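You operate a simulated robot arm through the tools that you are given. There is no shell and no other tool.

You are at the controls of a simulated robot arm. One attempt, no reset.

## Task
Clamp the meter in the holder on both sides, switch the holder on, link the probe and press READ.
Fine: leave the probe on the meter; write nothing.
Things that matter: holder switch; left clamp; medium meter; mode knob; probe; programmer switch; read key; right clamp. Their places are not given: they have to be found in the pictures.

It is judged by the outcome, as a careful person would: the job done as asked, and still so three seconds after it is handed in. It fails if anything else is knocked over, pushed out of place, dropped, spilled or broken.

## Robot
A 7-joint arm with a fingered hand, fixed in place. Base frame: the origin is on the floor under the middle of its stand, x ahead of it, y to its left, z up; the work surface is at about z = 800. Units: mm, degrees, N and s.
It reaches about 1085 mm from its shoulder. Its first joint turns from -166.0 to 166.0 degrees. Payload 3.7 kg.
The TCP is the grasp point between the finger pads, 25 mm short of the fingertips. In the tool frame z runs along the fingers and y along their closing line. The gripper opens to 88 mm; its body begins 29 mm behind the TCP. The gripper is a hand of 5 fingers: y runs from the thumb to the fingers, the wrist lies at [-13, -106, -174] in the tool frame, and closing takes about 1.5 s.
Orientation is that of the tool frame in the base frame, as a unit quaternion [x, y, z, w]. With the fingers straight down and the wrist toward the robot, the tool's x, y and z point along [0, 1, 0], [1, 0, 0] and [0, 0, -1] of the base frame.

## Interface
- The arm moves only by the tool arm_command. Its argument "increments" is a list of rows, each an object (a shift or turn left out is 0, a gripper value left out holds the last) with "linear": the shift along the tool's x, y, z in mm, a list of three; "angular": the turn, a rotation vector about the tool's x, y, z in degrees, a list of three; "grip": the gripper command, from -1 (shut) to 1 (fully open), values between in proportion. In form: [{"linear": [tx, ty, tz], "angular": [wx, wy, wz], "grip": grip}, ...]. A call has 1 to 20 rows; each row is the pose to reach, as a shift and turn from the pose commanded when the call began, along the tool's axes at that moment. A row lasts 0.2 s, in which the tool goes at most 50 mm and 8.6 degrees; a call with a longer step from one row to the next is refused whole, and so is a gripper value outside its range. A pose out of reach is approached as far as the arm can. The call stops where the force on the tool passes 40 N (or 10 N more than at its start, if that is more) or the arm is blocked; 0.2 s more then pass. Each finger travels about 108 mm/s and halts on what it meets, pressing with about 27 N; the grip force reading is that of the motor and also rises with nothing between the fingers. The clock runs only during rows and for 0.2 s after the last one: add rows that repeat a pose to give the fingers time. The reply holds the time, the measured pose of the TCP, the force on the tool along the base axes, the opening and the grip force, in the units named above and with some noise, with the torque about the TCP (base axes, N m) and any sound that the robot's microphone picked up.
- Cameras (640 x 400 px; columns grow to the right, rows downward): "scene" is fixed at [49.6, 498.6, 1606.1]; the picture's right is [-0.40, -0.92, 0.00], its down [-0.59, 0.26, -0.77] and it looks along [0.70, -0.31, -0.64] (base axes); focal length 334 px, centre (320, 200). "wrist" rides on the gripper at [59, -79, -105] in the tool frame; the picture's right is [-0.73, 0.32, -0.61], its down [-0.62, -0.68, 0.38] and it looks along [-0.29, 0.66, 0.70] (tool axes); focal length 234 px, centre (320, 200).
- snapshot(camera): a new picture of that camera. It takes no simulated time.
- set_grasp(shape): the hand has 5 fingers and takes this shape, open, in about a second: jaw (thumb against the fingers, like two jaws); tri (thumb and two fingers); tip (a fingertip pinch); poke (one finger out to press); point (the index stretched); flat (the hand flat); cup (the hand cupped); fist (a fist). The gripper value then closes the fingers along that shape, each until it touches; the sizes above hold for jaw. It gives what a move gives, with no picture.
- pixel_to_xyz(camera, pixels): for up to 12 pixels [column, row] of the newest picture of that camera ("zoom" is the newest enlarged one), the place [x, y, z] in the base frame of the surface seen there, good to about 2 mm. It takes no simulated time.
- close_up(camera, box): a new picture of the part [left, top, right, bottom] of that camera's present view, enlarged. It takes no simulated time.
- job_done(): hands the job in; it is judged then, once.

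Open the gripper and draw the arm clear of the work before you hand the job in, unless the task says otherwise.

The tools are called after "Emit:" by a JSON object that holds its "name" and its "arguments". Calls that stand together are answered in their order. arm_command: Moves the arm, as the interface text tells. Its arguments: {"type":"object","properties":{"increments":{"type":"array"}},"required":["increments"]} The other tools are called the same way: set_grasp (shape) gives the hand a shape; snapshot (camera) takes a picture; pixel_to_xyz (camera, pixels) gives the place of the surface under pixels of a picture; close_up (camera, box) takes an enlarged picture of a part of a camera's view; job_done () hands the job in.

At the start:

```text
clock: 0.0
eef_pos: [488.3, 136.8, 1142.0]
tcp_rot: [0.707, 0.708, -0.001, -0.001]
force: [0.1, 0.5, 0.5]
wrist_torque: [0.01, -0.02, 0.01]
opening: 87.8
gripper_force: 0.1
shape: jaw
```

scene: 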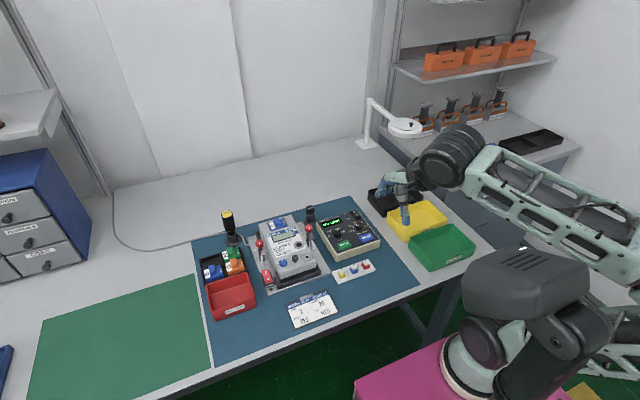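
wrist: 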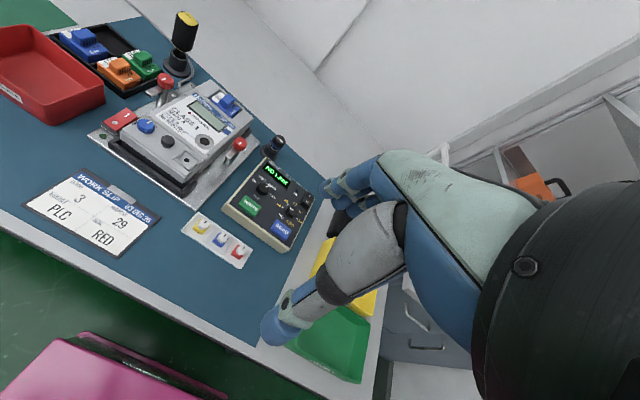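

The scene shows the holder with the meter around (290,250), the programmer at (348,233), and a work slip at (312,310). I'll take enlarged pictures of these to find the parts.

Emit:
{"name": "close_up", "arguments": {"camera": "scene", "box": [190, 190, 390, 315]}}

Emit:
{"name": "close_up", "arguments": {"camera": "wrist", "box": [20, 0, 340, 200]}}

Emit:
{"name": "close_up", "arguments": {"camera": "scene", "box": [245, 200, 335, 256]}}

```text
3.20 times, centred on (290, 252) of scene
```

zoom: 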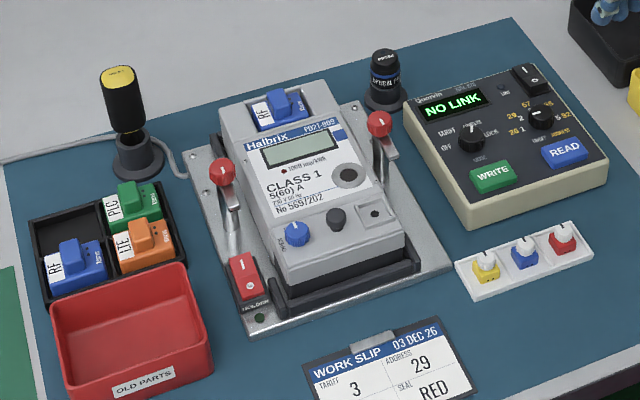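

```text
2.00 times, centred on (180, 100) of wrist
```

zoom: 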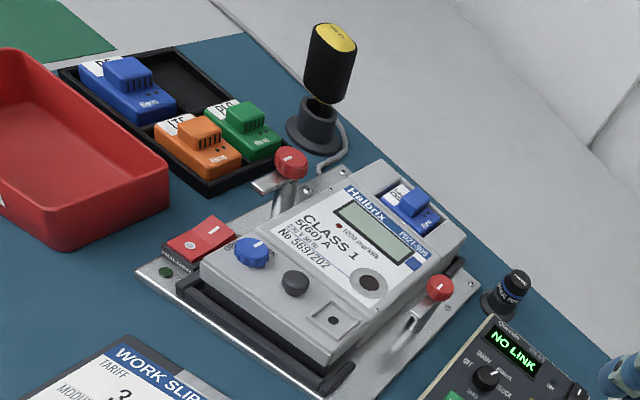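

```text
7.11 times, centred on (290, 228) of scene
```

zoom: 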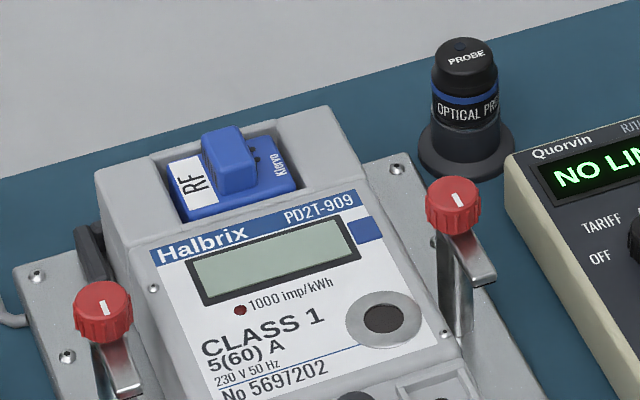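

I need the programmer's markings, the clamps and the switch in detail, so I zoom further on each.

Emit:
{"name": "close_up", "arguments": {"camera": "scene", "box": [315, 205, 383, 248]}}

Emit:
{"name": "close_up", "arguments": {"camera": "scene", "box": [248, 230, 338, 300]}}

Emit:
{"name": "close_up", "arguments": {"camera": "wrist", "box": [215, 120, 325, 260]}}

Emit:
{"name": "close_up", "arguments": {"camera": "scene", "box": [275, 280, 385, 335]}}

```text
9.30 times, centred on (349, 226) of scene
```

zoom: 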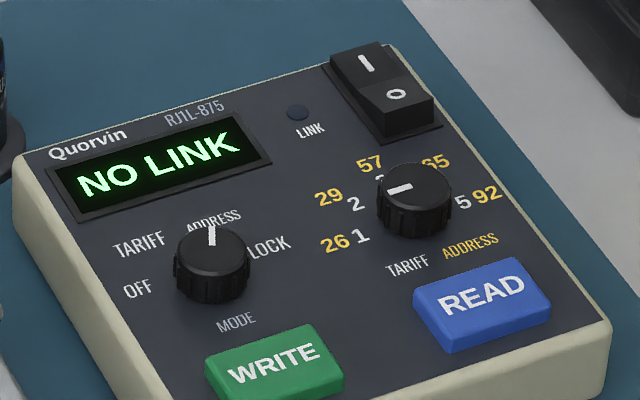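

```text
5.71 times, centred on (293, 265) of scene
```

zoom: 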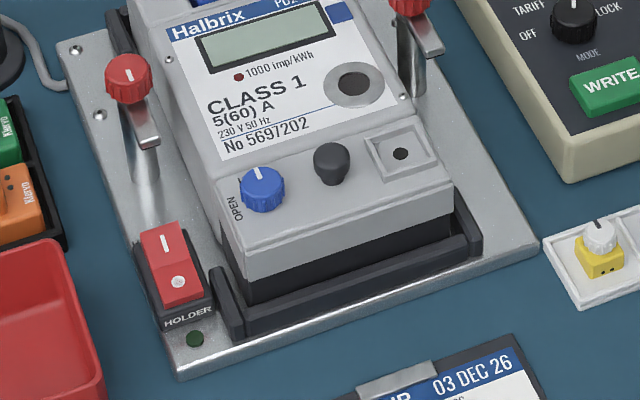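

```text
2.86 times, centred on (270, 190) of wrist
```

zoom: 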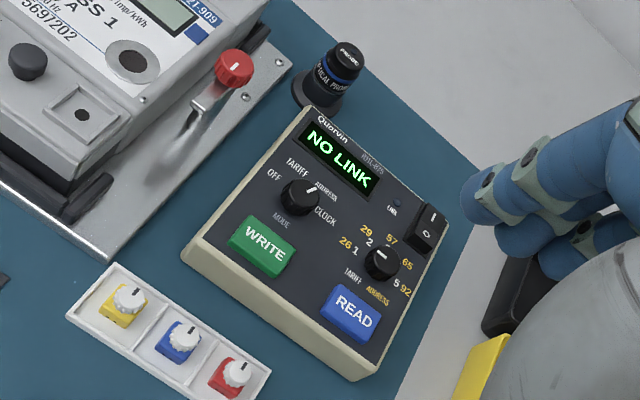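

```text
5.82 times, centred on (330, 308) of scene
```

zoom: 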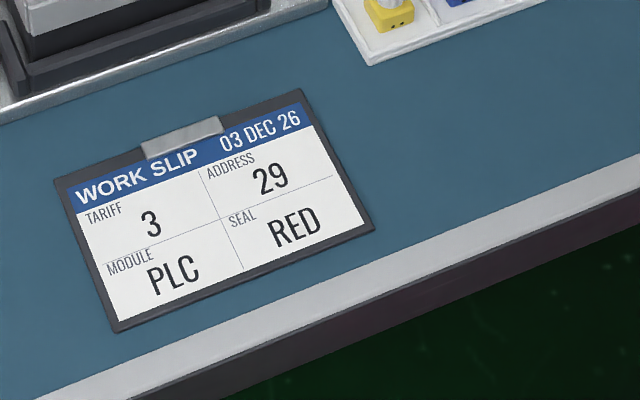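

The programmer shows NO LINK (lit, so on) with the mode knob at ADDRESS; the clamps look like red-knobbed levers. I zoom on the left clamp to understand its geometry.

Emit:
{"name": "close_up", "arguments": {"camera": "scene", "box": [245, 230, 295, 262]}}

Emit:
{"name": "close_up", "arguments": {"camera": "scene", "box": [292, 215, 332, 255]}}

Emit:
{"name": "close_up", "arguments": {"camera": "wrist", "box": [90, 60, 190, 160]}}

Emit:
{"name": "close_up", "arguments": {"camera": "wrist", "box": [180, 110, 280, 190]}}

```text
12.50 times, centred on (270, 246) of scene
```

zoom: 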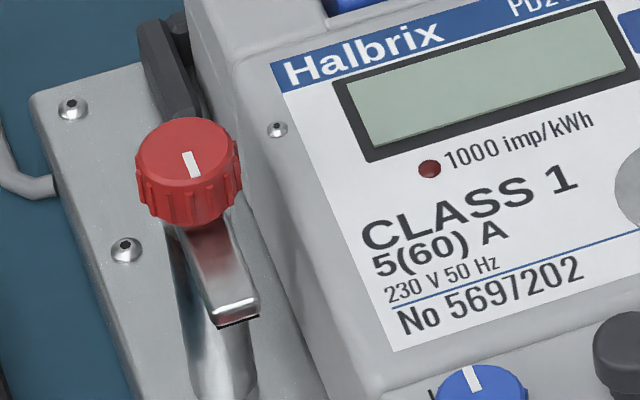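

```text
10.00 times, centred on (312, 235) of scene
```

zoom: 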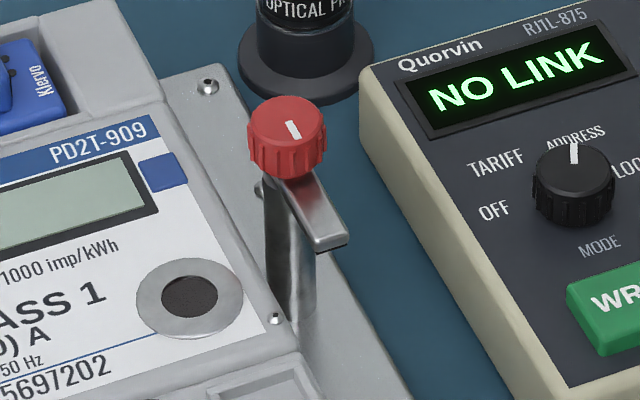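

```text
4.00 times, centred on (140, 110) of wrist
```

zoom: 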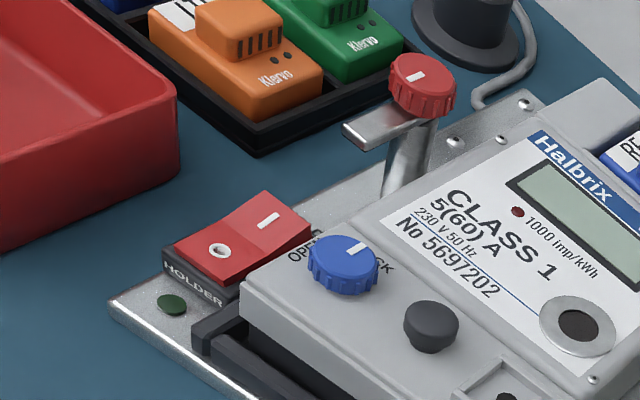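

```text
5.00 times, centred on (230, 150) of wrist
```

zoom: 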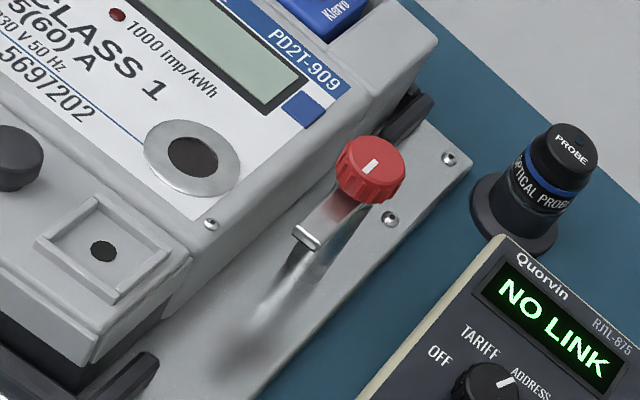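

The clamps are knobs on posts with swing bars, both now pointing away from the meter. I ask for positions from the newest zoom: right knob (370,160), bar end (308,240), optical port (193,155), probe top (572,148), and others.

Emit:
{"name": "pixel_to_xyz", "arguments": {"camera": "zoom", "pixels": [[370, 160], [345, 150], [400, 165], [306, 236], [330, 205], [193, 155], [160, 150], [230, 170], [572, 148], [550, 140], [590, 160], [518, 235]]}}

Emit:
{"name": "pixel_to_xyz", "arguments": {"camera": "scene", "pixels": [[260, 242], [262, 252], [308, 227], [312, 236], [310, 208], [299, 245], [365, 239], [343, 247], [361, 227], [337, 232], [266, 275], [267, 280]]}}

```text
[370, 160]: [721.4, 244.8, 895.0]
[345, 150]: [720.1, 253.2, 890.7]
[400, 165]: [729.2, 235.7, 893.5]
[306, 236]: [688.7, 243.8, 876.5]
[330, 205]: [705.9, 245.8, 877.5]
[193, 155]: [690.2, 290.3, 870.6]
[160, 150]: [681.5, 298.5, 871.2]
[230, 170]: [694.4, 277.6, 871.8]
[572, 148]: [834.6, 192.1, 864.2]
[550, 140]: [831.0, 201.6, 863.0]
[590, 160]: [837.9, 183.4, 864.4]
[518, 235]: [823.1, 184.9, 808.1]
```

```text
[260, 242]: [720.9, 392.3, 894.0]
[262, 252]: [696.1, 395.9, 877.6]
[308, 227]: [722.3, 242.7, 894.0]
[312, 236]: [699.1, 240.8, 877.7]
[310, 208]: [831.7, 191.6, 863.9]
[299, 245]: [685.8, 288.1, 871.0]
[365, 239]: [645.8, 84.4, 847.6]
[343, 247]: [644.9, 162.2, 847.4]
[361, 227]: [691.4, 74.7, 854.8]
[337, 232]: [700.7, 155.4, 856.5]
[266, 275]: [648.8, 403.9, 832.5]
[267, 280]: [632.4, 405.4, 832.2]
```

The main coordinates are found: left knob (721,392,894), right knob (722,243,895), port (688,290,871), probe top (833,192,864), READ (646,84,848), holder switch about (640,405,832). Now I check more heights for clearance (tool handle, meter module, meter edges).

Emit:
{"name": "close_up", "arguments": {"camera": "scene", "box": [190, 190, 390, 315]}}

Emit:
{"name": "pixel_to_xyz", "arguments": {"camera": "zoom", "pixels": [[120, 75], [135, 170], [280, 100], [225, 110], [240, 165], [345, 110], [360, 205], [290, 225], [272, 245], [375, 210], [337, 215], [400, 250]]}}

Emit:
{"name": "pixel_to_xyz", "arguments": {"camera": "zoom", "pixels": [[220, 170], [232, 205], [239, 263], [247, 288], [243, 275], [385, 55], [385, 85], [385, 105], [470, 135], [530, 80], [545, 150], [580, 155]]}}

```text
3.20 times, centred on (290, 252) of scene
```

zoom: 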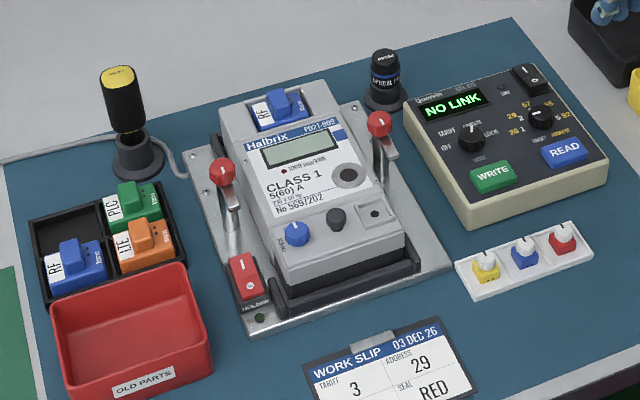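

```text
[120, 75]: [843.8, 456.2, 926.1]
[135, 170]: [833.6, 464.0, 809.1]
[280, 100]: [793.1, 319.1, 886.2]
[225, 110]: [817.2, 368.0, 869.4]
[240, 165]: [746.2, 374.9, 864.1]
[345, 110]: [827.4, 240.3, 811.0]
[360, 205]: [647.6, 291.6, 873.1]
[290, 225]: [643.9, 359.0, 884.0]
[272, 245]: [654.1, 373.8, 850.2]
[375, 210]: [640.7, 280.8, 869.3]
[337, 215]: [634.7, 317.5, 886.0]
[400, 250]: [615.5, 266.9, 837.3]
```

```text
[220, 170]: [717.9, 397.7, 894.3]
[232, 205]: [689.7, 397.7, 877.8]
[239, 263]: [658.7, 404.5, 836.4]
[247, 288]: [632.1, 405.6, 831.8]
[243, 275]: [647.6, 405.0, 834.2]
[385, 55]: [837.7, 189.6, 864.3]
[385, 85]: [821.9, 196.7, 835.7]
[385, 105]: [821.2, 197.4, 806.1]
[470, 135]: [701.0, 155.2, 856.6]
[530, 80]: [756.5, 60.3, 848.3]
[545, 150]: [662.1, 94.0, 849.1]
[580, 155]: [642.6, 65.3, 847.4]
```

The geometry is clear: knobs at z≈878–894 with bars under them at z≈872–878 pointing to -x. Now I try the "tip" shape up here in free space and look at how the hand looks.

Emit:
{"name": "set_grasp", "arguments": {"shape": "tip"}}

Emit:
{"name": "snapshot", "arguments": {"camera": "wrist"}}

Emit:
{"name": "close_up", "arguments": {"camera": "scene", "box": [360, 150, 460, 240]}}

```text
clock: 0.9
eef_pos: [487.6, 137.0, 1141.5]
tcp_rot: [0.707, 0.707, 0.0, 0.001]
force: [-0.8, 0.2, 0.0]
wrist_torque: [0.04, -0.04, -0.01]
opening: 87.7
gripper_force: 0.0
shape: tip
```

```text
taken
```

wrist: 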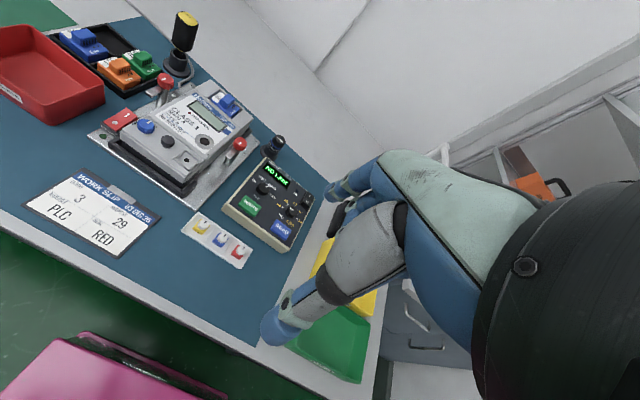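

```text
4.44 times, centred on (410, 195) of scene
```

zoom: 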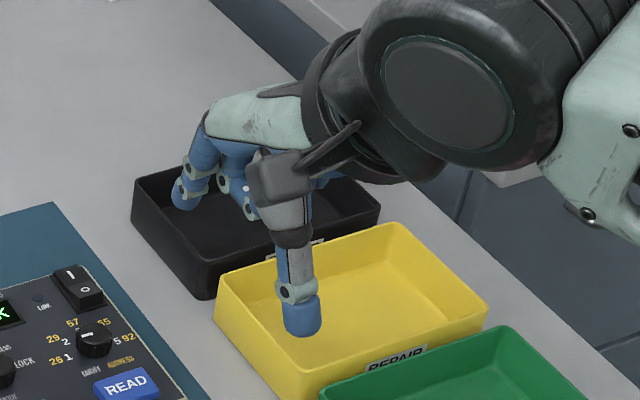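

In the zoom the thumb points down at (302,325) and the index tip is around (185,200). I read their positions to know where the fingertips lie relative to the TCP.

Emit:
{"name": "pixel_to_xyz", "arguments": {"camera": "zoom", "pixels": [[302, 330], [302, 290], [185, 203], [183, 190], [248, 212], [200, 150], [222, 185], [275, 180], [250, 110]]}}

Emit:
{"name": "pixel_to_xyz", "arguments": {"camera": "wrist", "pixels": [[268, 328], [285, 310], [330, 193], [340, 215], [332, 228], [352, 180]]}}

```text
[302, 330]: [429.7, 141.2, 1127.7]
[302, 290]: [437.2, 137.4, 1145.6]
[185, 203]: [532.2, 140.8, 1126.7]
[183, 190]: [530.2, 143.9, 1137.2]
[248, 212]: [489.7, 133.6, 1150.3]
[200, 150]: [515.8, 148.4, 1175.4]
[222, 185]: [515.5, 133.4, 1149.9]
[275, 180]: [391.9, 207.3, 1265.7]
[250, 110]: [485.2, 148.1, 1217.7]
```

```text
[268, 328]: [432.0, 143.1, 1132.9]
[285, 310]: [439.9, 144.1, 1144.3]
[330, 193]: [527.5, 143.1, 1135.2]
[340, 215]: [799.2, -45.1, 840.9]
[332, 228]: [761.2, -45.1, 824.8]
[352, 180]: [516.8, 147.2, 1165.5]
```

Tip shape: thumb and index oppose each other along base x at y≈140, with tips around z≈1122. I partly close to about a knob's width (24 mm) in free air to see how the fingertips move.

Emit:
{"name": "arm_command", "arguments": {"increments": [{"grip": -0.4}, {"grip": -0.4}, {"grip": -0.4}, {"grip": -0.4}, {"grip": -0.4}]}}

Emit:
{"name": "snapshot", "arguments": {"camera": "wrist"}}

Emit:
{"name": "close_up", "arguments": {"camera": "scene", "box": [370, 170, 440, 230]}}

```text
clock: 2.1
eef_pos: [489.1, 136.6, 1141.8]
tcp_rot: [0.706, 0.708, 0.0, 0.0]
force: [-0.5, -0.9, 0.0]
wrist_torque: [-0.01, 0.04, 0.02]
opening: 27.2
gripper_force: 0.1
shape: tip
```

```text
taken
```

wrist: 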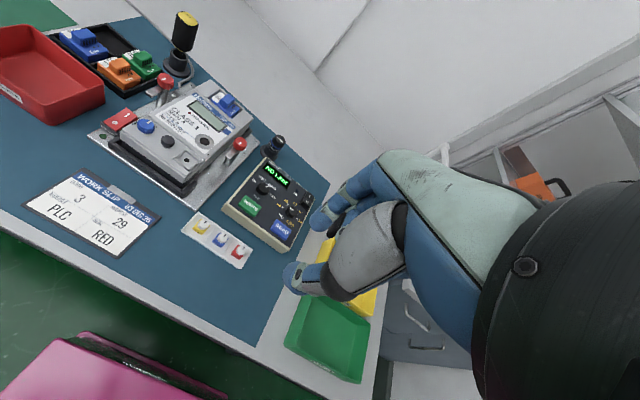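

```text
6.67 times, centred on (405, 200) of scene
```

zoom: 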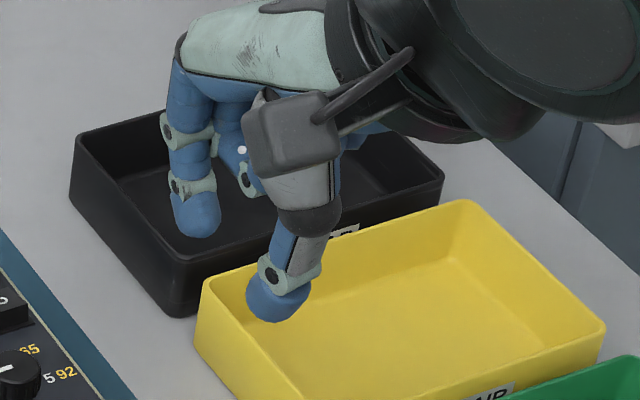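

Emit:
{"name": "pixel_to_xyz", "arguments": {"camera": "zoom", "pixels": [[275, 318], [265, 305], [280, 295], [305, 305], [198, 232], [198, 215], [215, 225], [180, 220], [250, 185], [240, 165], [190, 130], [290, 250]]}}

Emit:
{"name": "pixel_to_xyz", "arguments": {"camera": "wrist", "pixels": [[291, 283], [298, 265], [303, 290], [312, 223], [318, 212], [325, 225], [338, 222]]}}

```text
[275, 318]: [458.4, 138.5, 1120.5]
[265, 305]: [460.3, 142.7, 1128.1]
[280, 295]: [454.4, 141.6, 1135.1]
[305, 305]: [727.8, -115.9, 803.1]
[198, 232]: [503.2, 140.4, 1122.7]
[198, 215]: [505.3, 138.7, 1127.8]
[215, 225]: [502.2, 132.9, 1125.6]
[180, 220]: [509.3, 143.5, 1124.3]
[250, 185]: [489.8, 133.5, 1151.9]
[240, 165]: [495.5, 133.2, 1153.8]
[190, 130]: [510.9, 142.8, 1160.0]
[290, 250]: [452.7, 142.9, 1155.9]
```

```text
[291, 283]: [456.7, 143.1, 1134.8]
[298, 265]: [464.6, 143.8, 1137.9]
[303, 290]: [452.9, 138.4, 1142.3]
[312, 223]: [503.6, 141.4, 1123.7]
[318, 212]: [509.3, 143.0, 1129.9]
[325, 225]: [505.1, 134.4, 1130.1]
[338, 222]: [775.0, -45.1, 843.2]
```

The tip pinch is slim (~14 mm wide fingers, tips ~23 mm under the TCP), good for the knobs. I move over the left knob at height, pre-turning 45° clockwise (tool +z) so that I can turn 90° counter-clockwise afterwards.

Emit:
{"name": "arm_command", "arguments": {"increments": [{"linear": [32, 29, 0], "angular": [0, 0, 5.6], "grip": 0.2}, {"linear": [64, 58, 0], "angular": [0, 0, 11.2], "grip": 0.2}, {"linear": [96, 87, 0], "angular": [0, 0, 16.8], "grip": 0.2}, {"linear": [128, 116, 0], "angular": [0, 0, 22.4], "grip": 0.2}, {"linear": [160, 145, 0], "angular": [0, 0, 28], "grip": 0.2}, {"linear": [192, 174, 0], "angular": [0, 0, 33.6], "grip": 0.2}, {"linear": [224, 203, 0], "angular": [0, 0, 39.2], "grip": 0.2}, {"linear": [256, 232, 0], "angular": [0, 0, 45], "grip": 0.2}, {"linear": [256, 232, 50], "angular": [0, 0, 45], "grip": 0.2}, {"linear": [256, 232, 100], "angular": [0, 0, 45], "grip": 0.2}, {"linear": [256, 232, 142], "angular": [0, 0, 45], "grip": 0.2}, {"linear": [256, 232, 142], "angular": [0, 0, 45], "grip": 0.2}]}}

Emit:
{"name": "snapshot", "arguments": {"camera": "wrist"}}

Emit:
{"name": "snapshot", "arguments": {"camera": "scene"}}

```text
clock: 4.7
eef_pos: [719.8, 393.7, 998.6]
tcp_rot: [0.924, 0.383, 0.0, 0.0]
force: [-0.1, -0.4, 0.3]
wrist_torque: [0.03, -0.01, 0.0]
opening: 52.6
gripper_force: 0.1
shape: tip
```

```text
taken
```

wrist: 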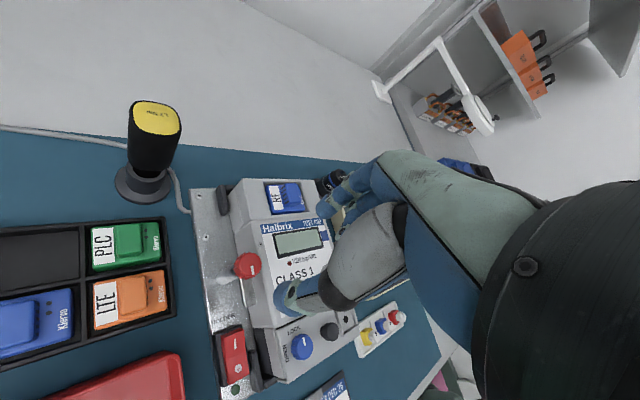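

```text
taken
```

scene: 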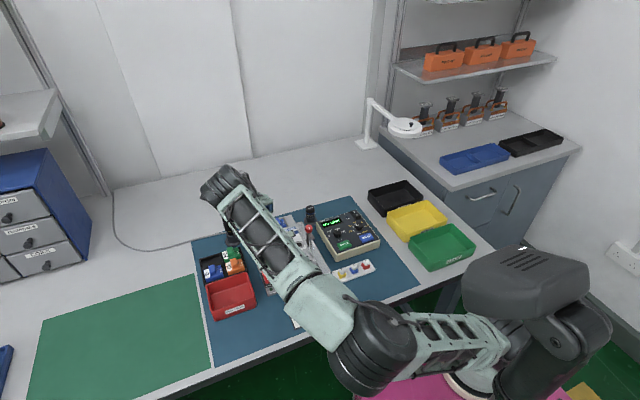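

The hand is above the left knob, which appears at (247,265) in the wrist picture. I zoom there to refine its axis position.

Emit:
{"name": "close_up", "arguments": {"camera": "wrist", "box": [207, 225, 287, 305]}}

Emit:
{"name": "pixel_to_xyz", "arguments": {"camera": "zoom", "pixels": [[320, 185], [275, 185], [365, 185], [320, 150], [320, 220], [250, 280], [210, 300]]}}

```text
5.00 times, centred on (247, 265) of wrist
```

zoom: 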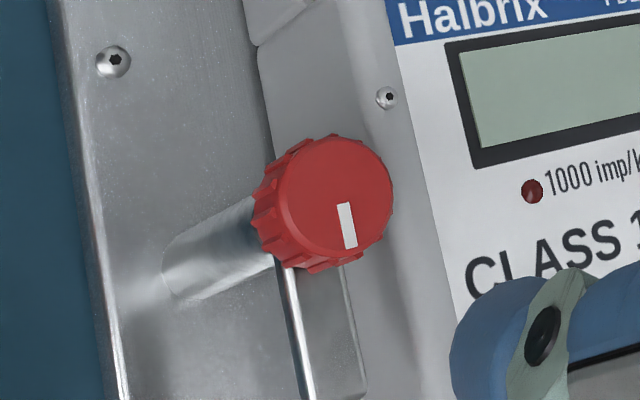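

```text
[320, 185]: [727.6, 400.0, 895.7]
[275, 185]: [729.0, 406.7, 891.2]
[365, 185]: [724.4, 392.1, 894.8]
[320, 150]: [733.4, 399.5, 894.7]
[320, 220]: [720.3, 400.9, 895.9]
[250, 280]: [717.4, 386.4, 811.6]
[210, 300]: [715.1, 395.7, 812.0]
```

The top face of the knob spans about (280–393, 137–257) in the zoom; I query its rim points to compute its center.

Emit:
{"name": "pixel_to_xyz", "arguments": {"camera": "zoom", "pixels": [[290, 197], [388, 197], [337, 142], [337, 252], [337, 197], [300, 155], [375, 240], [375, 155], [300, 235], [347, 225], [280, 340], [350, 340]]}}

```text
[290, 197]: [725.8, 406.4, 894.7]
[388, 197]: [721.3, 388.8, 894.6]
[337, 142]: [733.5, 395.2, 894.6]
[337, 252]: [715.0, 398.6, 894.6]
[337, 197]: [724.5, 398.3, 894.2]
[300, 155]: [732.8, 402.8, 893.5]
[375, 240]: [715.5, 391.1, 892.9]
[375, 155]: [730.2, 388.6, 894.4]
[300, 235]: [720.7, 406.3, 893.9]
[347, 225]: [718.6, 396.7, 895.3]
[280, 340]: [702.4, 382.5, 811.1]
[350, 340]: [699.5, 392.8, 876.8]
```

Rim points give the left knob's axis at about (724, 397), top z≈894.5, diameter ≈20. I shift 5.7 mm along tool x and descend to TCP z≈905 with the fingers open around the knob.

Emit:
{"name": "arm_command", "arguments": {"increments": [{"linear": [5.7, -0.3, 30]}, {"linear": [5.7, -0.3, 60]}, {"linear": [5.7, -0.3, 80]}, {"linear": [5.7, -0.3, 90]}, {"linear": [5.7, -0.3, 95]}, {"linear": [5.7, -0.3, 95]}]}}

Emit:
{"name": "snapshot", "arguments": {"camera": "wrist"}}

Emit:
{"name": "close_up", "arguments": {"camera": "wrist", "box": [230, 150, 390, 330]}}

```text
clock: 6.1
eef_pos: [723.8, 396.3, 905.7]
tcp_rot: [0.923, 0.384, 0.0, 0.0]
force: [-0.3, 1.6, 0.8]
wrist_torque: [0.01, 0.01, 0.01]
opening: 52.5
gripper_force: 0.1
shape: tip
```

```text
taken
```

wrist: 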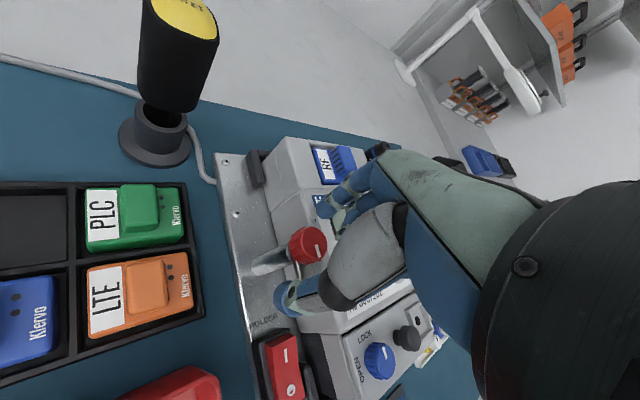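

```text
2.22 times, centred on (310, 240) of wrist
```

zoom: 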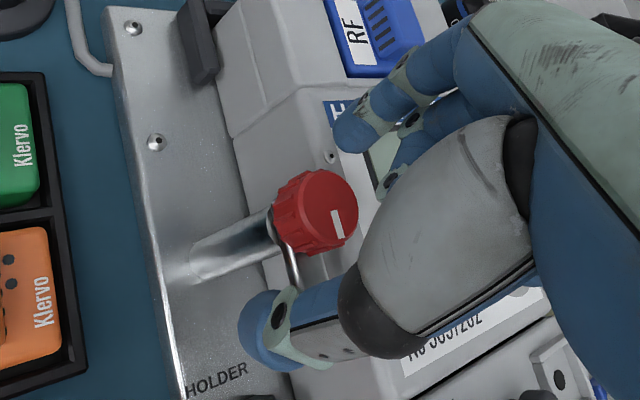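

The knob (310,245) is between the thumb (290,300) and the index (335,200). I close the pinch on it.

Emit:
{"name": "arm_command", "arguments": {"increments": [{"grip": -0.3}, {"grip": -0.6}, {"grip": -1}, {"grip": -1}, {"grip": -1}]}}

Emit:
{"name": "close_up", "arguments": {"camera": "wrist", "box": [230, 150, 390, 330]}}

```text
clock: 7.3
eef_pos: [724.2, 396.0, 905.0]
tcp_rot: [0.924, 0.383, 0.001, 0.0]
force: [-1.3, 0.3, -2.4]
wrist_torque: [-0.01, 0.03, 0.0]
opening: 16.4
gripper_force: 26.8
shape: tip
```

```text
2.22 times, centred on (310, 240) of wrist
```

zoom: 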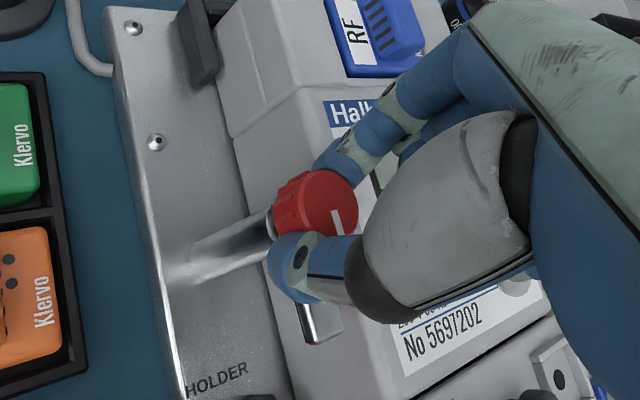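

The pinch holds the knob (opening 16.4, small net force). I turn it counter-clockwise (tool -z) by the first 48° and check.

Emit:
{"name": "arm_command", "arguments": {"increments": [{"angular": [0, 0, -8], "grip": -1}, {"angular": [0, 0, -16]}, {"angular": [0, 0, -24]}, {"angular": [0, 0, -32]}, {"angular": [0, 0, -40]}, {"angular": [0, 0, -48]}, {"angular": [0, 0, -48]}]}}

Emit:
{"name": "close_up", "arguments": {"camera": "wrist", "box": [230, 150, 390, 330]}}

```text
clock: 8.9
eef_pos: [725.1, 397.7, 906.6]
tcp_rot: [0.688, 0.726, 0.0, 0.0]
force: [2.7, -1.5, -4.2]
wrist_torque: [0.0, -0.09, -0.01]
opening: 15.9
gripper_force: 26.8
shape: tip
```

```text
2.22 times, centred on (310, 240) of wrist
```

zoom: 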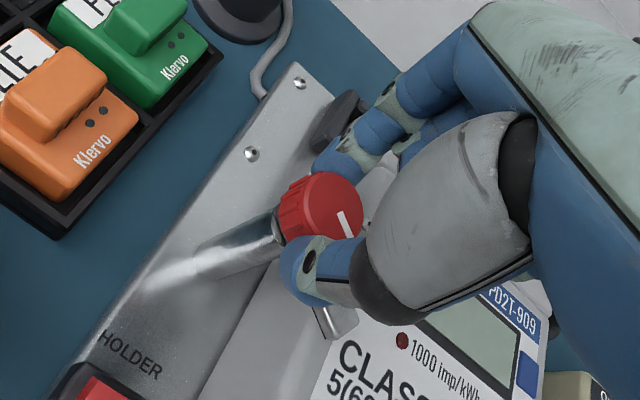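

The bar swings along with the knob and now points over the meter diagonally. I go on with another 44°.

Emit:
{"name": "arm_command", "arguments": {"increments": [{"angular": [0, 0, -8], "grip": -1}, {"angular": [0, 0, -16]}, {"angular": [0, 0, -24]}, {"angular": [0, 0, -32]}, {"angular": [0, 0, -40]}, {"angular": [0, 0, -44]}, {"angular": [0, 0, -44]}]}}

Emit:
{"name": "close_up", "arguments": {"camera": "wrist", "box": [230, 150, 390, 330]}}

```text
clock: 10.5
eef_pos: [724.1, 398.0, 906.5]
tcp_rot: [0.365, 0.931, -0.001, -0.001]
force: [6.5, -5.8, -6.9]
wrist_torque: [-0.04, -0.14, -0.11]
opening: 16.3
gripper_force: 27.5
shape: tip
```

```text
2.22 times, centred on (310, 240) of wrist
```

zoom: 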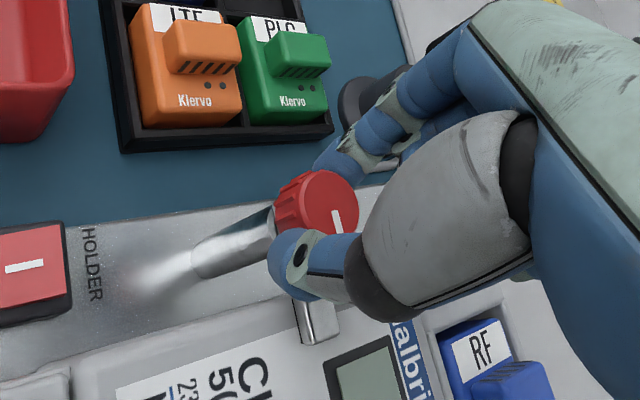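

The bar now lies across the meter's edge (zoom (318,320)). I turn a few more degrees to see whether it is at its stop.

Emit:
{"name": "arm_command", "arguments": {"increments": [{"angular": [0, 0, -3], "grip": -1}, {"angular": [0, 0, -6]}, {"angular": [0, 0, -6]}]}}

Emit:
{"name": "close_up", "arguments": {"camera": "wrist", "box": [230, 150, 390, 330]}}

```text
clock: 11.3
eef_pos: [724.8, 397.8, 906.4]
tcp_rot: [0.317, 0.948, 0.0, -0.001]
force: [6.5, -5.3, -4.3]
wrist_torque: [-0.05, -0.12, -0.1]
opening: 16.1
gripper_force: 27.3
shape: tip
```

```text
2.22 times, centred on (310, 240) of wrist
```

zoom: 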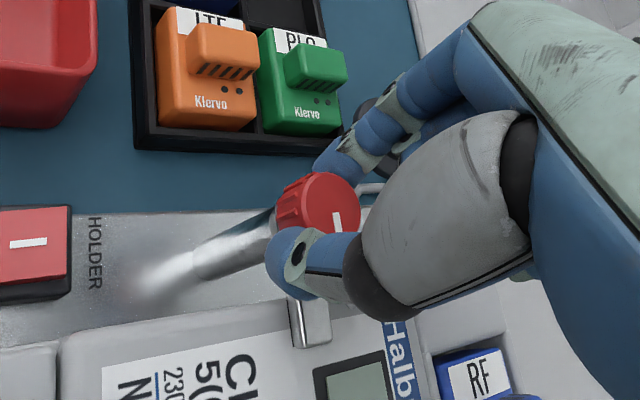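

The torque stayed at about -0.1 N·m, so the clamp is at its stop and the fingers slipped. I open to 0.2 and rise 90 mm, then look.

Emit:
{"name": "arm_command", "arguments": {"increments": [{"grip": -0.3}, {"grip": 0.2}, {"grip": 0.2}, {"linear": [0, 0, -30], "grip": 0.2}, {"linear": [0, 0, -70], "grip": 0.2}, {"linear": [0, 0, -110], "grip": 0.2}, {"linear": [0, 0, -110], "grip": 0.2}]}}

Emit:
{"name": "snapshot", "arguments": {"camera": "wrist"}}

Emit:
{"name": "snapshot", "arguments": {"camera": "scene"}}

```text
clock: 12.9
eef_pos: [724.5, 398.5, 1016.7]
tcp_rot: [0.316, 0.949, 0.0, 0.001]
force: [-0.1, -0.5, 0.0]
wrist_torque: [0.02, 0.02, -0.06]
opening: 52.3
gripper_force: 0.0
shape: tip
```

```text
taken
```

wrist: 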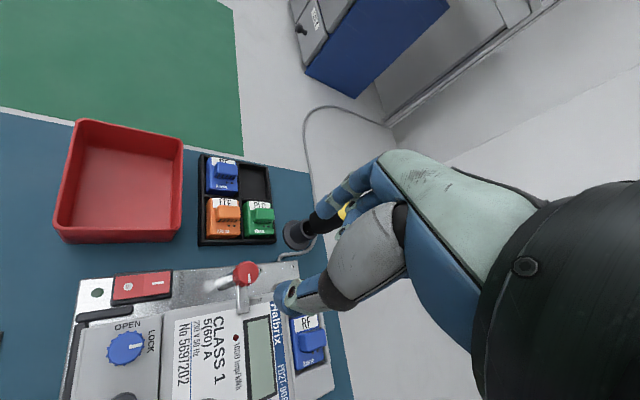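

```text
taken
```

scene: 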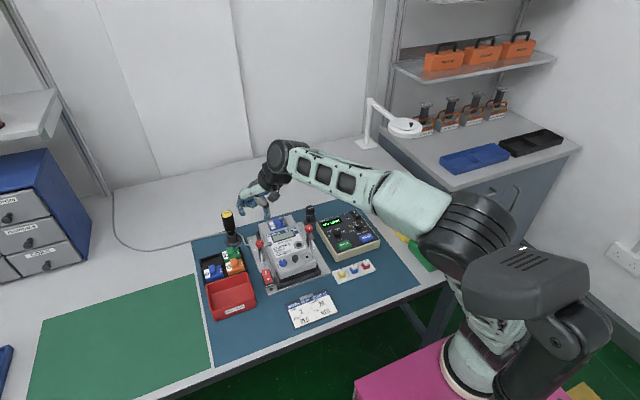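

I look closely at the left clamp from both cameras.

Emit:
{"name": "close_up", "arguments": {"camera": "scene", "box": [245, 225, 325, 275]}}

Emit:
{"name": "close_up", "arguments": {"camera": "wrist", "box": [180, 240, 320, 330]}}

```text
8.00 times, centred on (285, 250) of scene
```

zoom: 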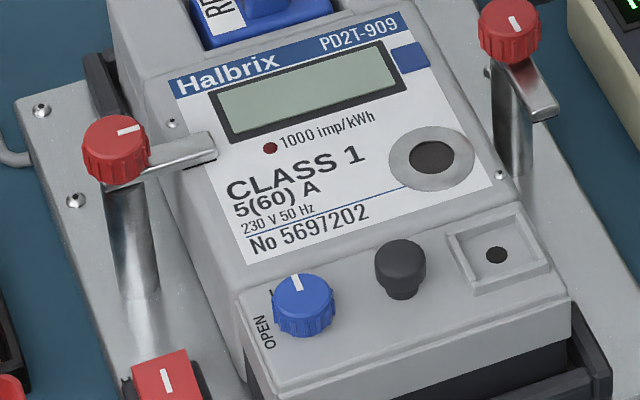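

```text
4.44 times, centred on (250, 285) of wrist
```

zoom: 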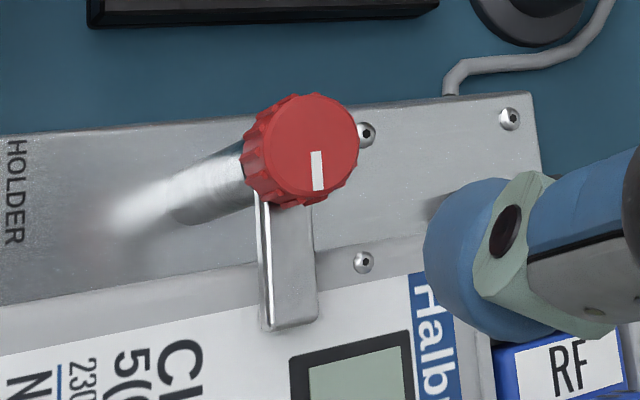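

The left clamp's bar lies squarely over the meter's edge. Next I move the hand, keeping this orientation, over the right knob at roughly (723,246).

Emit:
{"name": "arm_command", "arguments": {"increments": [{"linear": [-22.6, -30.5, 0], "grip": 0.2}, {"linear": [-45.2, -61, 0]}, {"linear": [-67.8, -91.5, 0]}, {"linear": [-90.4, -122.2, 0]}, {"linear": [-90.4, -122.2, 0]}]}}

Emit:
{"name": "snapshot", "arguments": {"camera": "wrist"}}

```text
clock: 14.1
eef_pos: [722.1, 244.7, 1018.7]
tcp_rot: [0.317, 0.948, 0.0, 0.0]
force: [0.7, -0.9, -0.1]
wrist_torque: [0.01, 0.02, 0.0]
opening: 52.7
gripper_force: 0.0
shape: tip
```

```text
taken
```

wrist: 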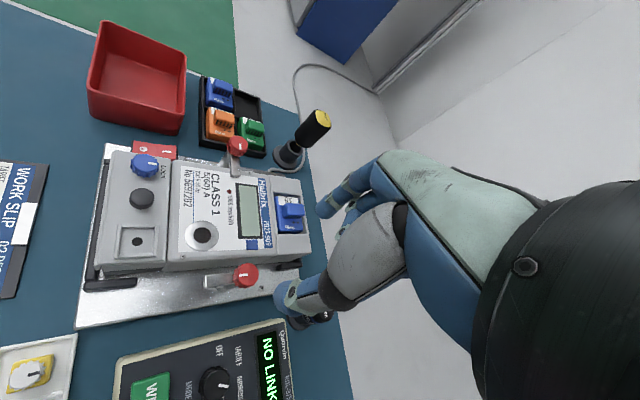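

The right knob is at (245,274) in the wrist view. I zoom in to compute its axis.

Emit:
{"name": "close_up", "arguments": {"camera": "wrist", "box": [195, 240, 295, 310]}}

```text
5.71 times, centred on (245, 275) of wrist
```

zoom: 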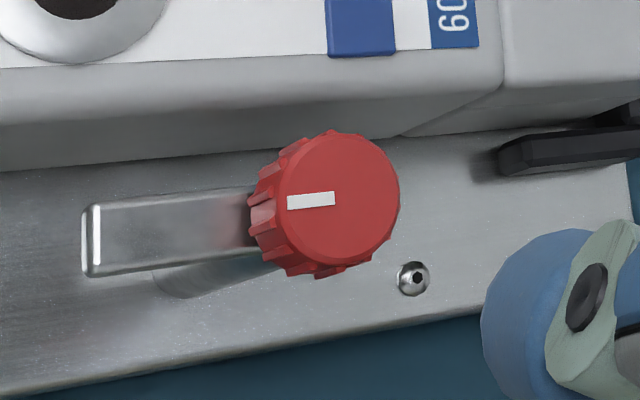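

The knob's top face is about centered on (337,200); I query rim pairs.

Emit:
{"name": "pixel_to_xyz", "arguments": {"camera": "zoom", "pixels": [[285, 200], [392, 200], [337, 142], [337, 258], [337, 200], [300, 158], [375, 242], [375, 158], [300, 242], [170, 230], [95, 230]]}}

```text
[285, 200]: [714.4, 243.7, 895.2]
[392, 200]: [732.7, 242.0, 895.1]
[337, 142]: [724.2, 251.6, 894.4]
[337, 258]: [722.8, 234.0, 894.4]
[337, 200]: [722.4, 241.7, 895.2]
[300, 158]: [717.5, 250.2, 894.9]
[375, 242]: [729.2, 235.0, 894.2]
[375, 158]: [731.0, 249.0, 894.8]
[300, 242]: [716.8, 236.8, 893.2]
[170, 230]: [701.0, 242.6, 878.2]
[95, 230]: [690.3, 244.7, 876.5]
```

Rim pairs give the right knob's axis (723.6, 242.8). I correct by (-1.8,-1.4) in tool x,y and descend 110 mm to TCP z≈906.

Emit:
{"name": "arm_command", "arguments": {"increments": [{"linear": [-1.8, -1.4, 30]}, {"linear": [-1.8, -1.4, 65]}, {"linear": [-1.8, -1.4, 90]}, {"linear": [-1.8, -1.4, 104]}, {"linear": [-1.8, -1.4, 110]}, {"linear": [-1.8, -1.4, 110]}]}}

Emit:
{"name": "close_up", "arguments": {"camera": "wrist", "box": [230, 150, 390, 330]}}

```text
clock: 15.5
eef_pos: [724.6, 243.3, 906.5]
tcp_rot: [0.316, 0.949, 0.0, 0.0]
force: [0.4, 0.6, -0.8]
wrist_torque: [0.01, -0.02, 0.01]
opening: 52.4
gripper_force: 0.1
shape: tip
```

```text
2.22 times, centred on (310, 240) of wrist
```

zoom: 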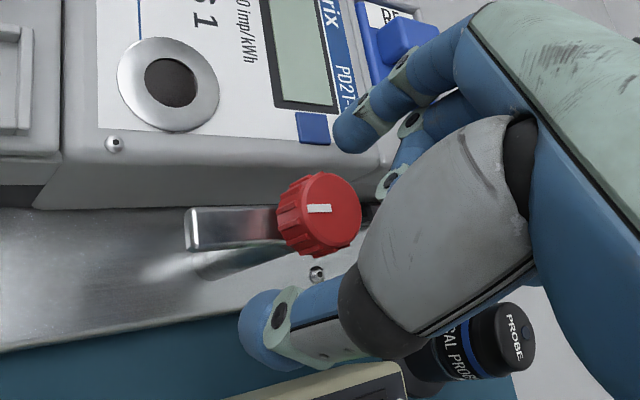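

The knob sits between index (345,130) and thumb (265,330) in the zoom; I close the pinch.

Emit:
{"name": "arm_command", "arguments": {"increments": [{"grip": -0.3}, {"grip": -0.6}, {"grip": -1}, {"grip": -1}, {"grip": -1}]}}

Emit:
{"name": "close_up", "arguments": {"camera": "wrist", "box": [230, 150, 390, 330]}}

```text
clock: 16.7
eef_pos: [725.1, 243.0, 905.0]
tcp_rot: [0.317, 0.949, 0.0, -0.001]
force: [0.0, -1.1, -2.2]
wrist_torque: [-0.03, -0.01, -0.01]
opening: 15.9
gripper_force: 27.3
shape: tip
```

```text
2.22 times, centred on (310, 240) of wrist
```

zoom: 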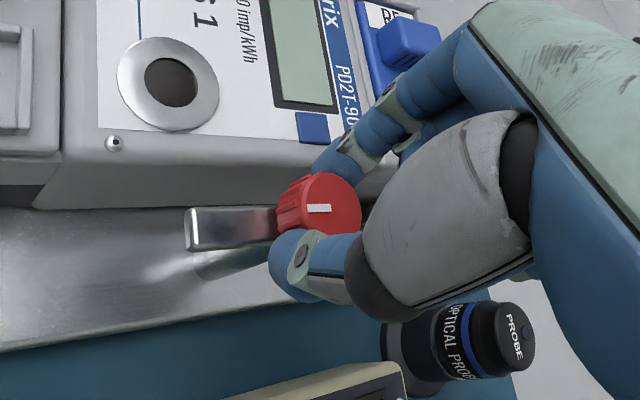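

Gripped well (opening 15.9, low net force). I turn it clockwise (tool +z) 96° in total.

Emit:
{"name": "arm_command", "arguments": {"increments": [{"angular": [0, 0, 8], "grip": -1}, {"angular": [0, 0, 16]}, {"angular": [0, 0, 24]}, {"angular": [0, 0, 32]}, {"angular": [0, 0, 40]}, {"angular": [0, 0, 48]}, {"angular": [0, 0, 56]}, {"angular": [0, 0, 64]}, {"angular": [0, 0, 72]}, {"angular": [0, 0, 80]}, {"angular": [0, 0, 86]}, {"angular": [0, 0, 86]}]}}

Emit:
{"name": "close_up", "arguments": {"camera": "wrist", "box": [230, 150, 390, 330]}}

```text
clock: 19.3
eef_pos: [723.1, 243.6, 905.3]
tcp_rot: [0.879, 0.477, -0.001, 0.0]
force: [3.3, 2.4, 0.5]
wrist_torque: [0.03, -0.08, 0.07]
opening: 16.8
gripper_force: 27.3
shape: tip
```

```text
2.22 times, centred on (310, 240) of wrist
```

zoom: 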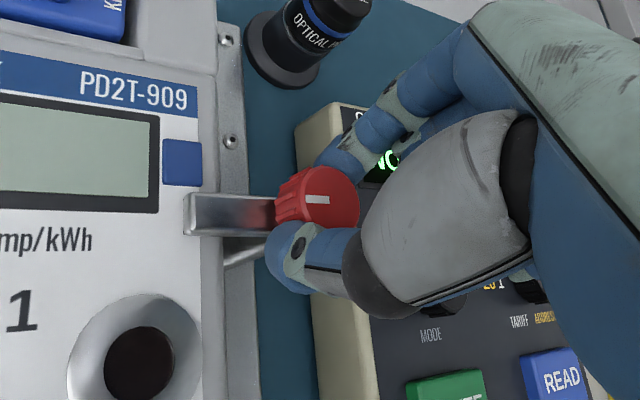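

The bar now lies over the meter's right edge. I turn another 8° to bring it to its stop.

Emit:
{"name": "arm_command", "arguments": {"increments": [{"angular": [0, 0, 4], "grip": -1}, {"angular": [0, 0, 8]}, {"angular": [0, 0, 11]}, {"angular": [0, 0, 11]}]}}

Emit:
{"name": "close_up", "arguments": {"camera": "wrist", "box": [230, 150, 390, 330]}}

```text
clock: 20.3
eef_pos: [723.0, 242.9, 904.3]
tcp_rot: [0.92, 0.392, 0.001, 0.0]
force: [7.1, 8.7, 5.4]
wrist_torque: [0.11, -0.19, 0.11]
opening: 17.1
gripper_force: 27.1
shape: tip
```

```text
2.22 times, centred on (310, 240) of wrist
```

zoom: 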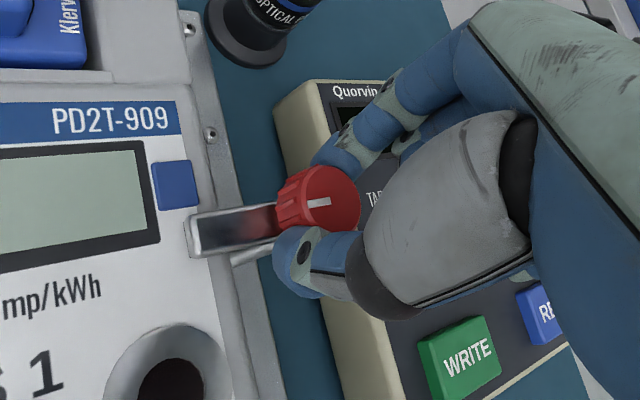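

The reaction torque rose to 0.11 N·m, so it is at its stop and square to the meter edge. I release and rise.

Emit:
{"name": "arm_command", "arguments": {"increments": [{"grip": -0.3}, {"grip": 0.2}, {"grip": 0.2}, {"linear": [0, 0, -30], "grip": 0.2}, {"linear": [0, 0, -75], "grip": 0.2}, {"linear": [0, 0, -120], "grip": 0.2}, {"linear": [0, 0, -120], "grip": 0.2}]}}

Emit:
{"name": "snapshot", "arguments": {"camera": "wrist"}}

Emit:
{"name": "snapshot", "arguments": {"camera": "scene"}}

Emit:
{"name": "close_up", "arguments": {"camera": "wrist", "box": [100, 150, 300, 300]}}

```text
clock: 21.9
eef_pos: [724.4, 244.4, 1026.4]
tcp_rot: [0.92, 0.392, 0.0, 0.0]
force: [0.6, 0.1, 0.4]
wrist_torque: [-0.03, 0.0, 0.01]
opening: 52.2
gripper_force: 0.0
shape: tip
```

```text
taken
```

wrist: 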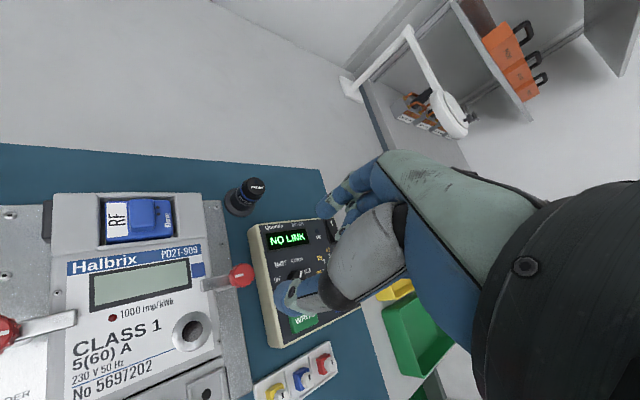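

```text
taken
```

scene: 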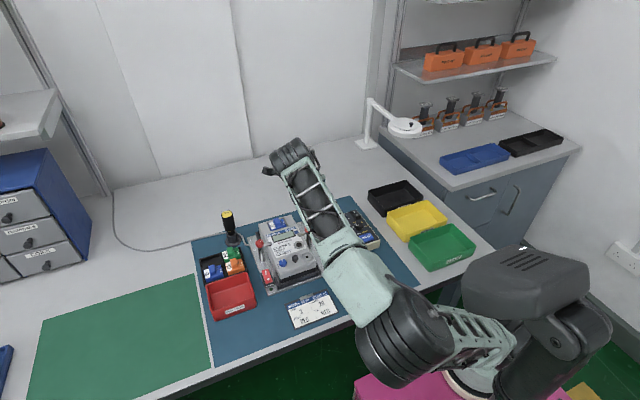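

```text
2.67 times, centred on (200, 225) of wrist
```

zoom: 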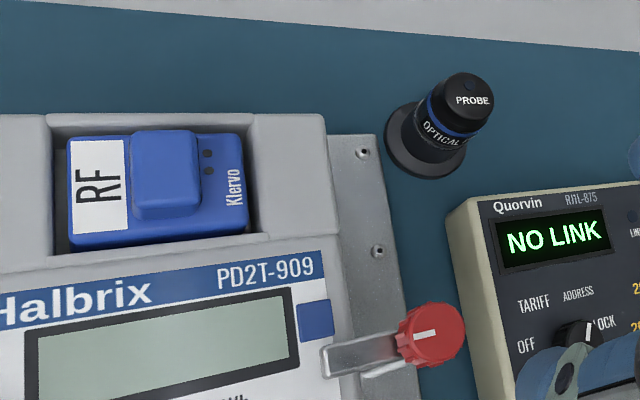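

Both clamps lie over the meter's edges. Now the holder switch: I set the "poke" shape and see where the poking fingertip is.

Emit:
{"name": "set_grasp", "arguments": {"shape": "poke"}}

Emit:
{"name": "snapshot", "arguments": {"camera": "wrist"}}

Emit:
{"name": "close_up", "arguments": {"camera": "wrist", "box": [250, 130, 450, 330]}}

```text
clock: 22.8
eef_pos: [726.4, 242.5, 1026.0]
tcp_rot: [0.92, 0.391, -0.001, 0.0]
force: [0.3, -0.5, 0.1]
wrist_torque: [0.01, 0.03, -0.02]
opening: 0.0
gripper_force: 0.0
shape: poke
```

```text
taken
```

wrist: 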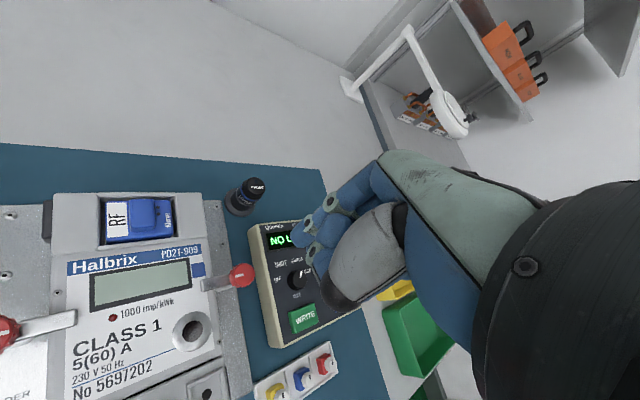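

```text
2.00 times, centred on (350, 230) of wrist
```

zoom: 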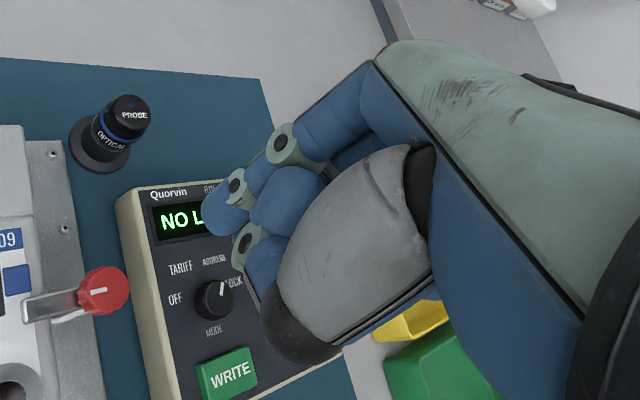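

In the zoom the index tip is at about (215,215). I query points on it and on the other fingers.

Emit:
{"name": "pixel_to_xyz", "arguments": {"camera": "zoom", "pixels": [[208, 215], [215, 225], [225, 230], [215, 205], [235, 190], [258, 172], [238, 245], [245, 262], [262, 205], [290, 205], [262, 265], [240, 205]]}}

```text
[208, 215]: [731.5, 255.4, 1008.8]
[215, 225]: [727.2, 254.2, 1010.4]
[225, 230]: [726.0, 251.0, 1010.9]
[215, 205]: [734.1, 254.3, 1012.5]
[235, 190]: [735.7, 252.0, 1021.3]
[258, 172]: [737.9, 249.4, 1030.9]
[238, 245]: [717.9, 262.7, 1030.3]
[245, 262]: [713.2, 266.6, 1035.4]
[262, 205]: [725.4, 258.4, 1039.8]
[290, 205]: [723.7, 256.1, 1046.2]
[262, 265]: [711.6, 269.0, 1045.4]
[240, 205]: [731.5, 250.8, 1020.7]
```

Relative to the TCP the poking index tip is about 7.5 mm along tool x, 1.5 along tool y and 22 below. I move so that the fingertip is over the holder switch, turning 20° more clockwise so the curled fingers stay off the meter, staying high at z≈956.

Emit:
{"name": "arm_command", "arguments": {"increments": [{"linear": [12, -33.7, 0], "angular": [0, 0, 4]}, {"linear": [24, -67.4, 0], "angular": [0, 0, 8]}, {"linear": [36, -101, 0], "angular": [0, 0, 12]}, {"linear": [48, -134.7, 0], "angular": [0, 0, 16]}, {"linear": [59.9, -168.4, 0], "angular": [0, 0, 20]}, {"linear": [59.9, -168.4, 35], "angular": [0, 0, 20]}, {"linear": [59.9, -168.4, 70], "angular": [0, 0, 20]}, {"linear": [59.9, -168.4, 70], "angular": [0, 0, 20]}]}}

Emit:
{"name": "snapshot", "arguments": {"camera": "wrist"}}

Emit:
{"name": "snapshot", "arguments": {"camera": "scene"}}

Emit:
{"name": "close_up", "arguments": {"camera": "wrist", "box": [200, 180, 360, 340]}}

```text
clock: 24.6
eef_pos: [644.5, 400.7, 958.1]
tcp_rot: [0.974, 0.226, 0.0, 0.0]
force: [0.4, -0.1, 0.6]
wrist_torque: [-0.02, 0.01, -0.04]
opening: 0.0
gripper_force: 0.1
shape: poke
```

```text
taken
```

wrist: 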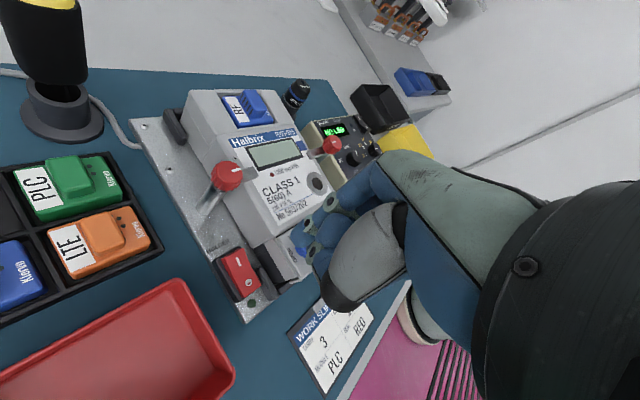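

```text
taken
```

scene: 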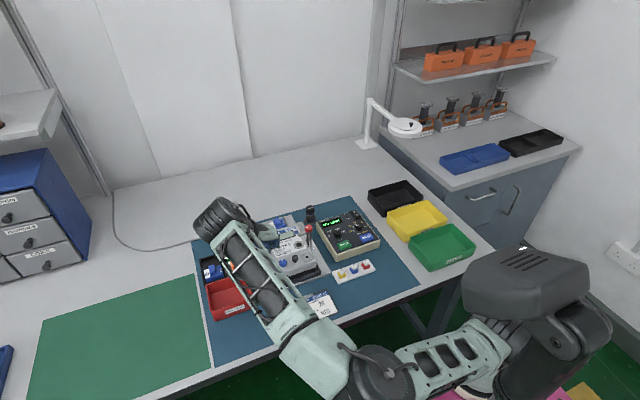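

```text
2.50 times, centred on (280, 260) of wrist
```

zoom: 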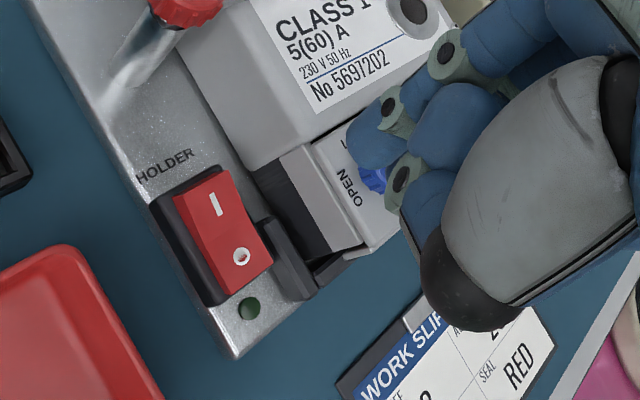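

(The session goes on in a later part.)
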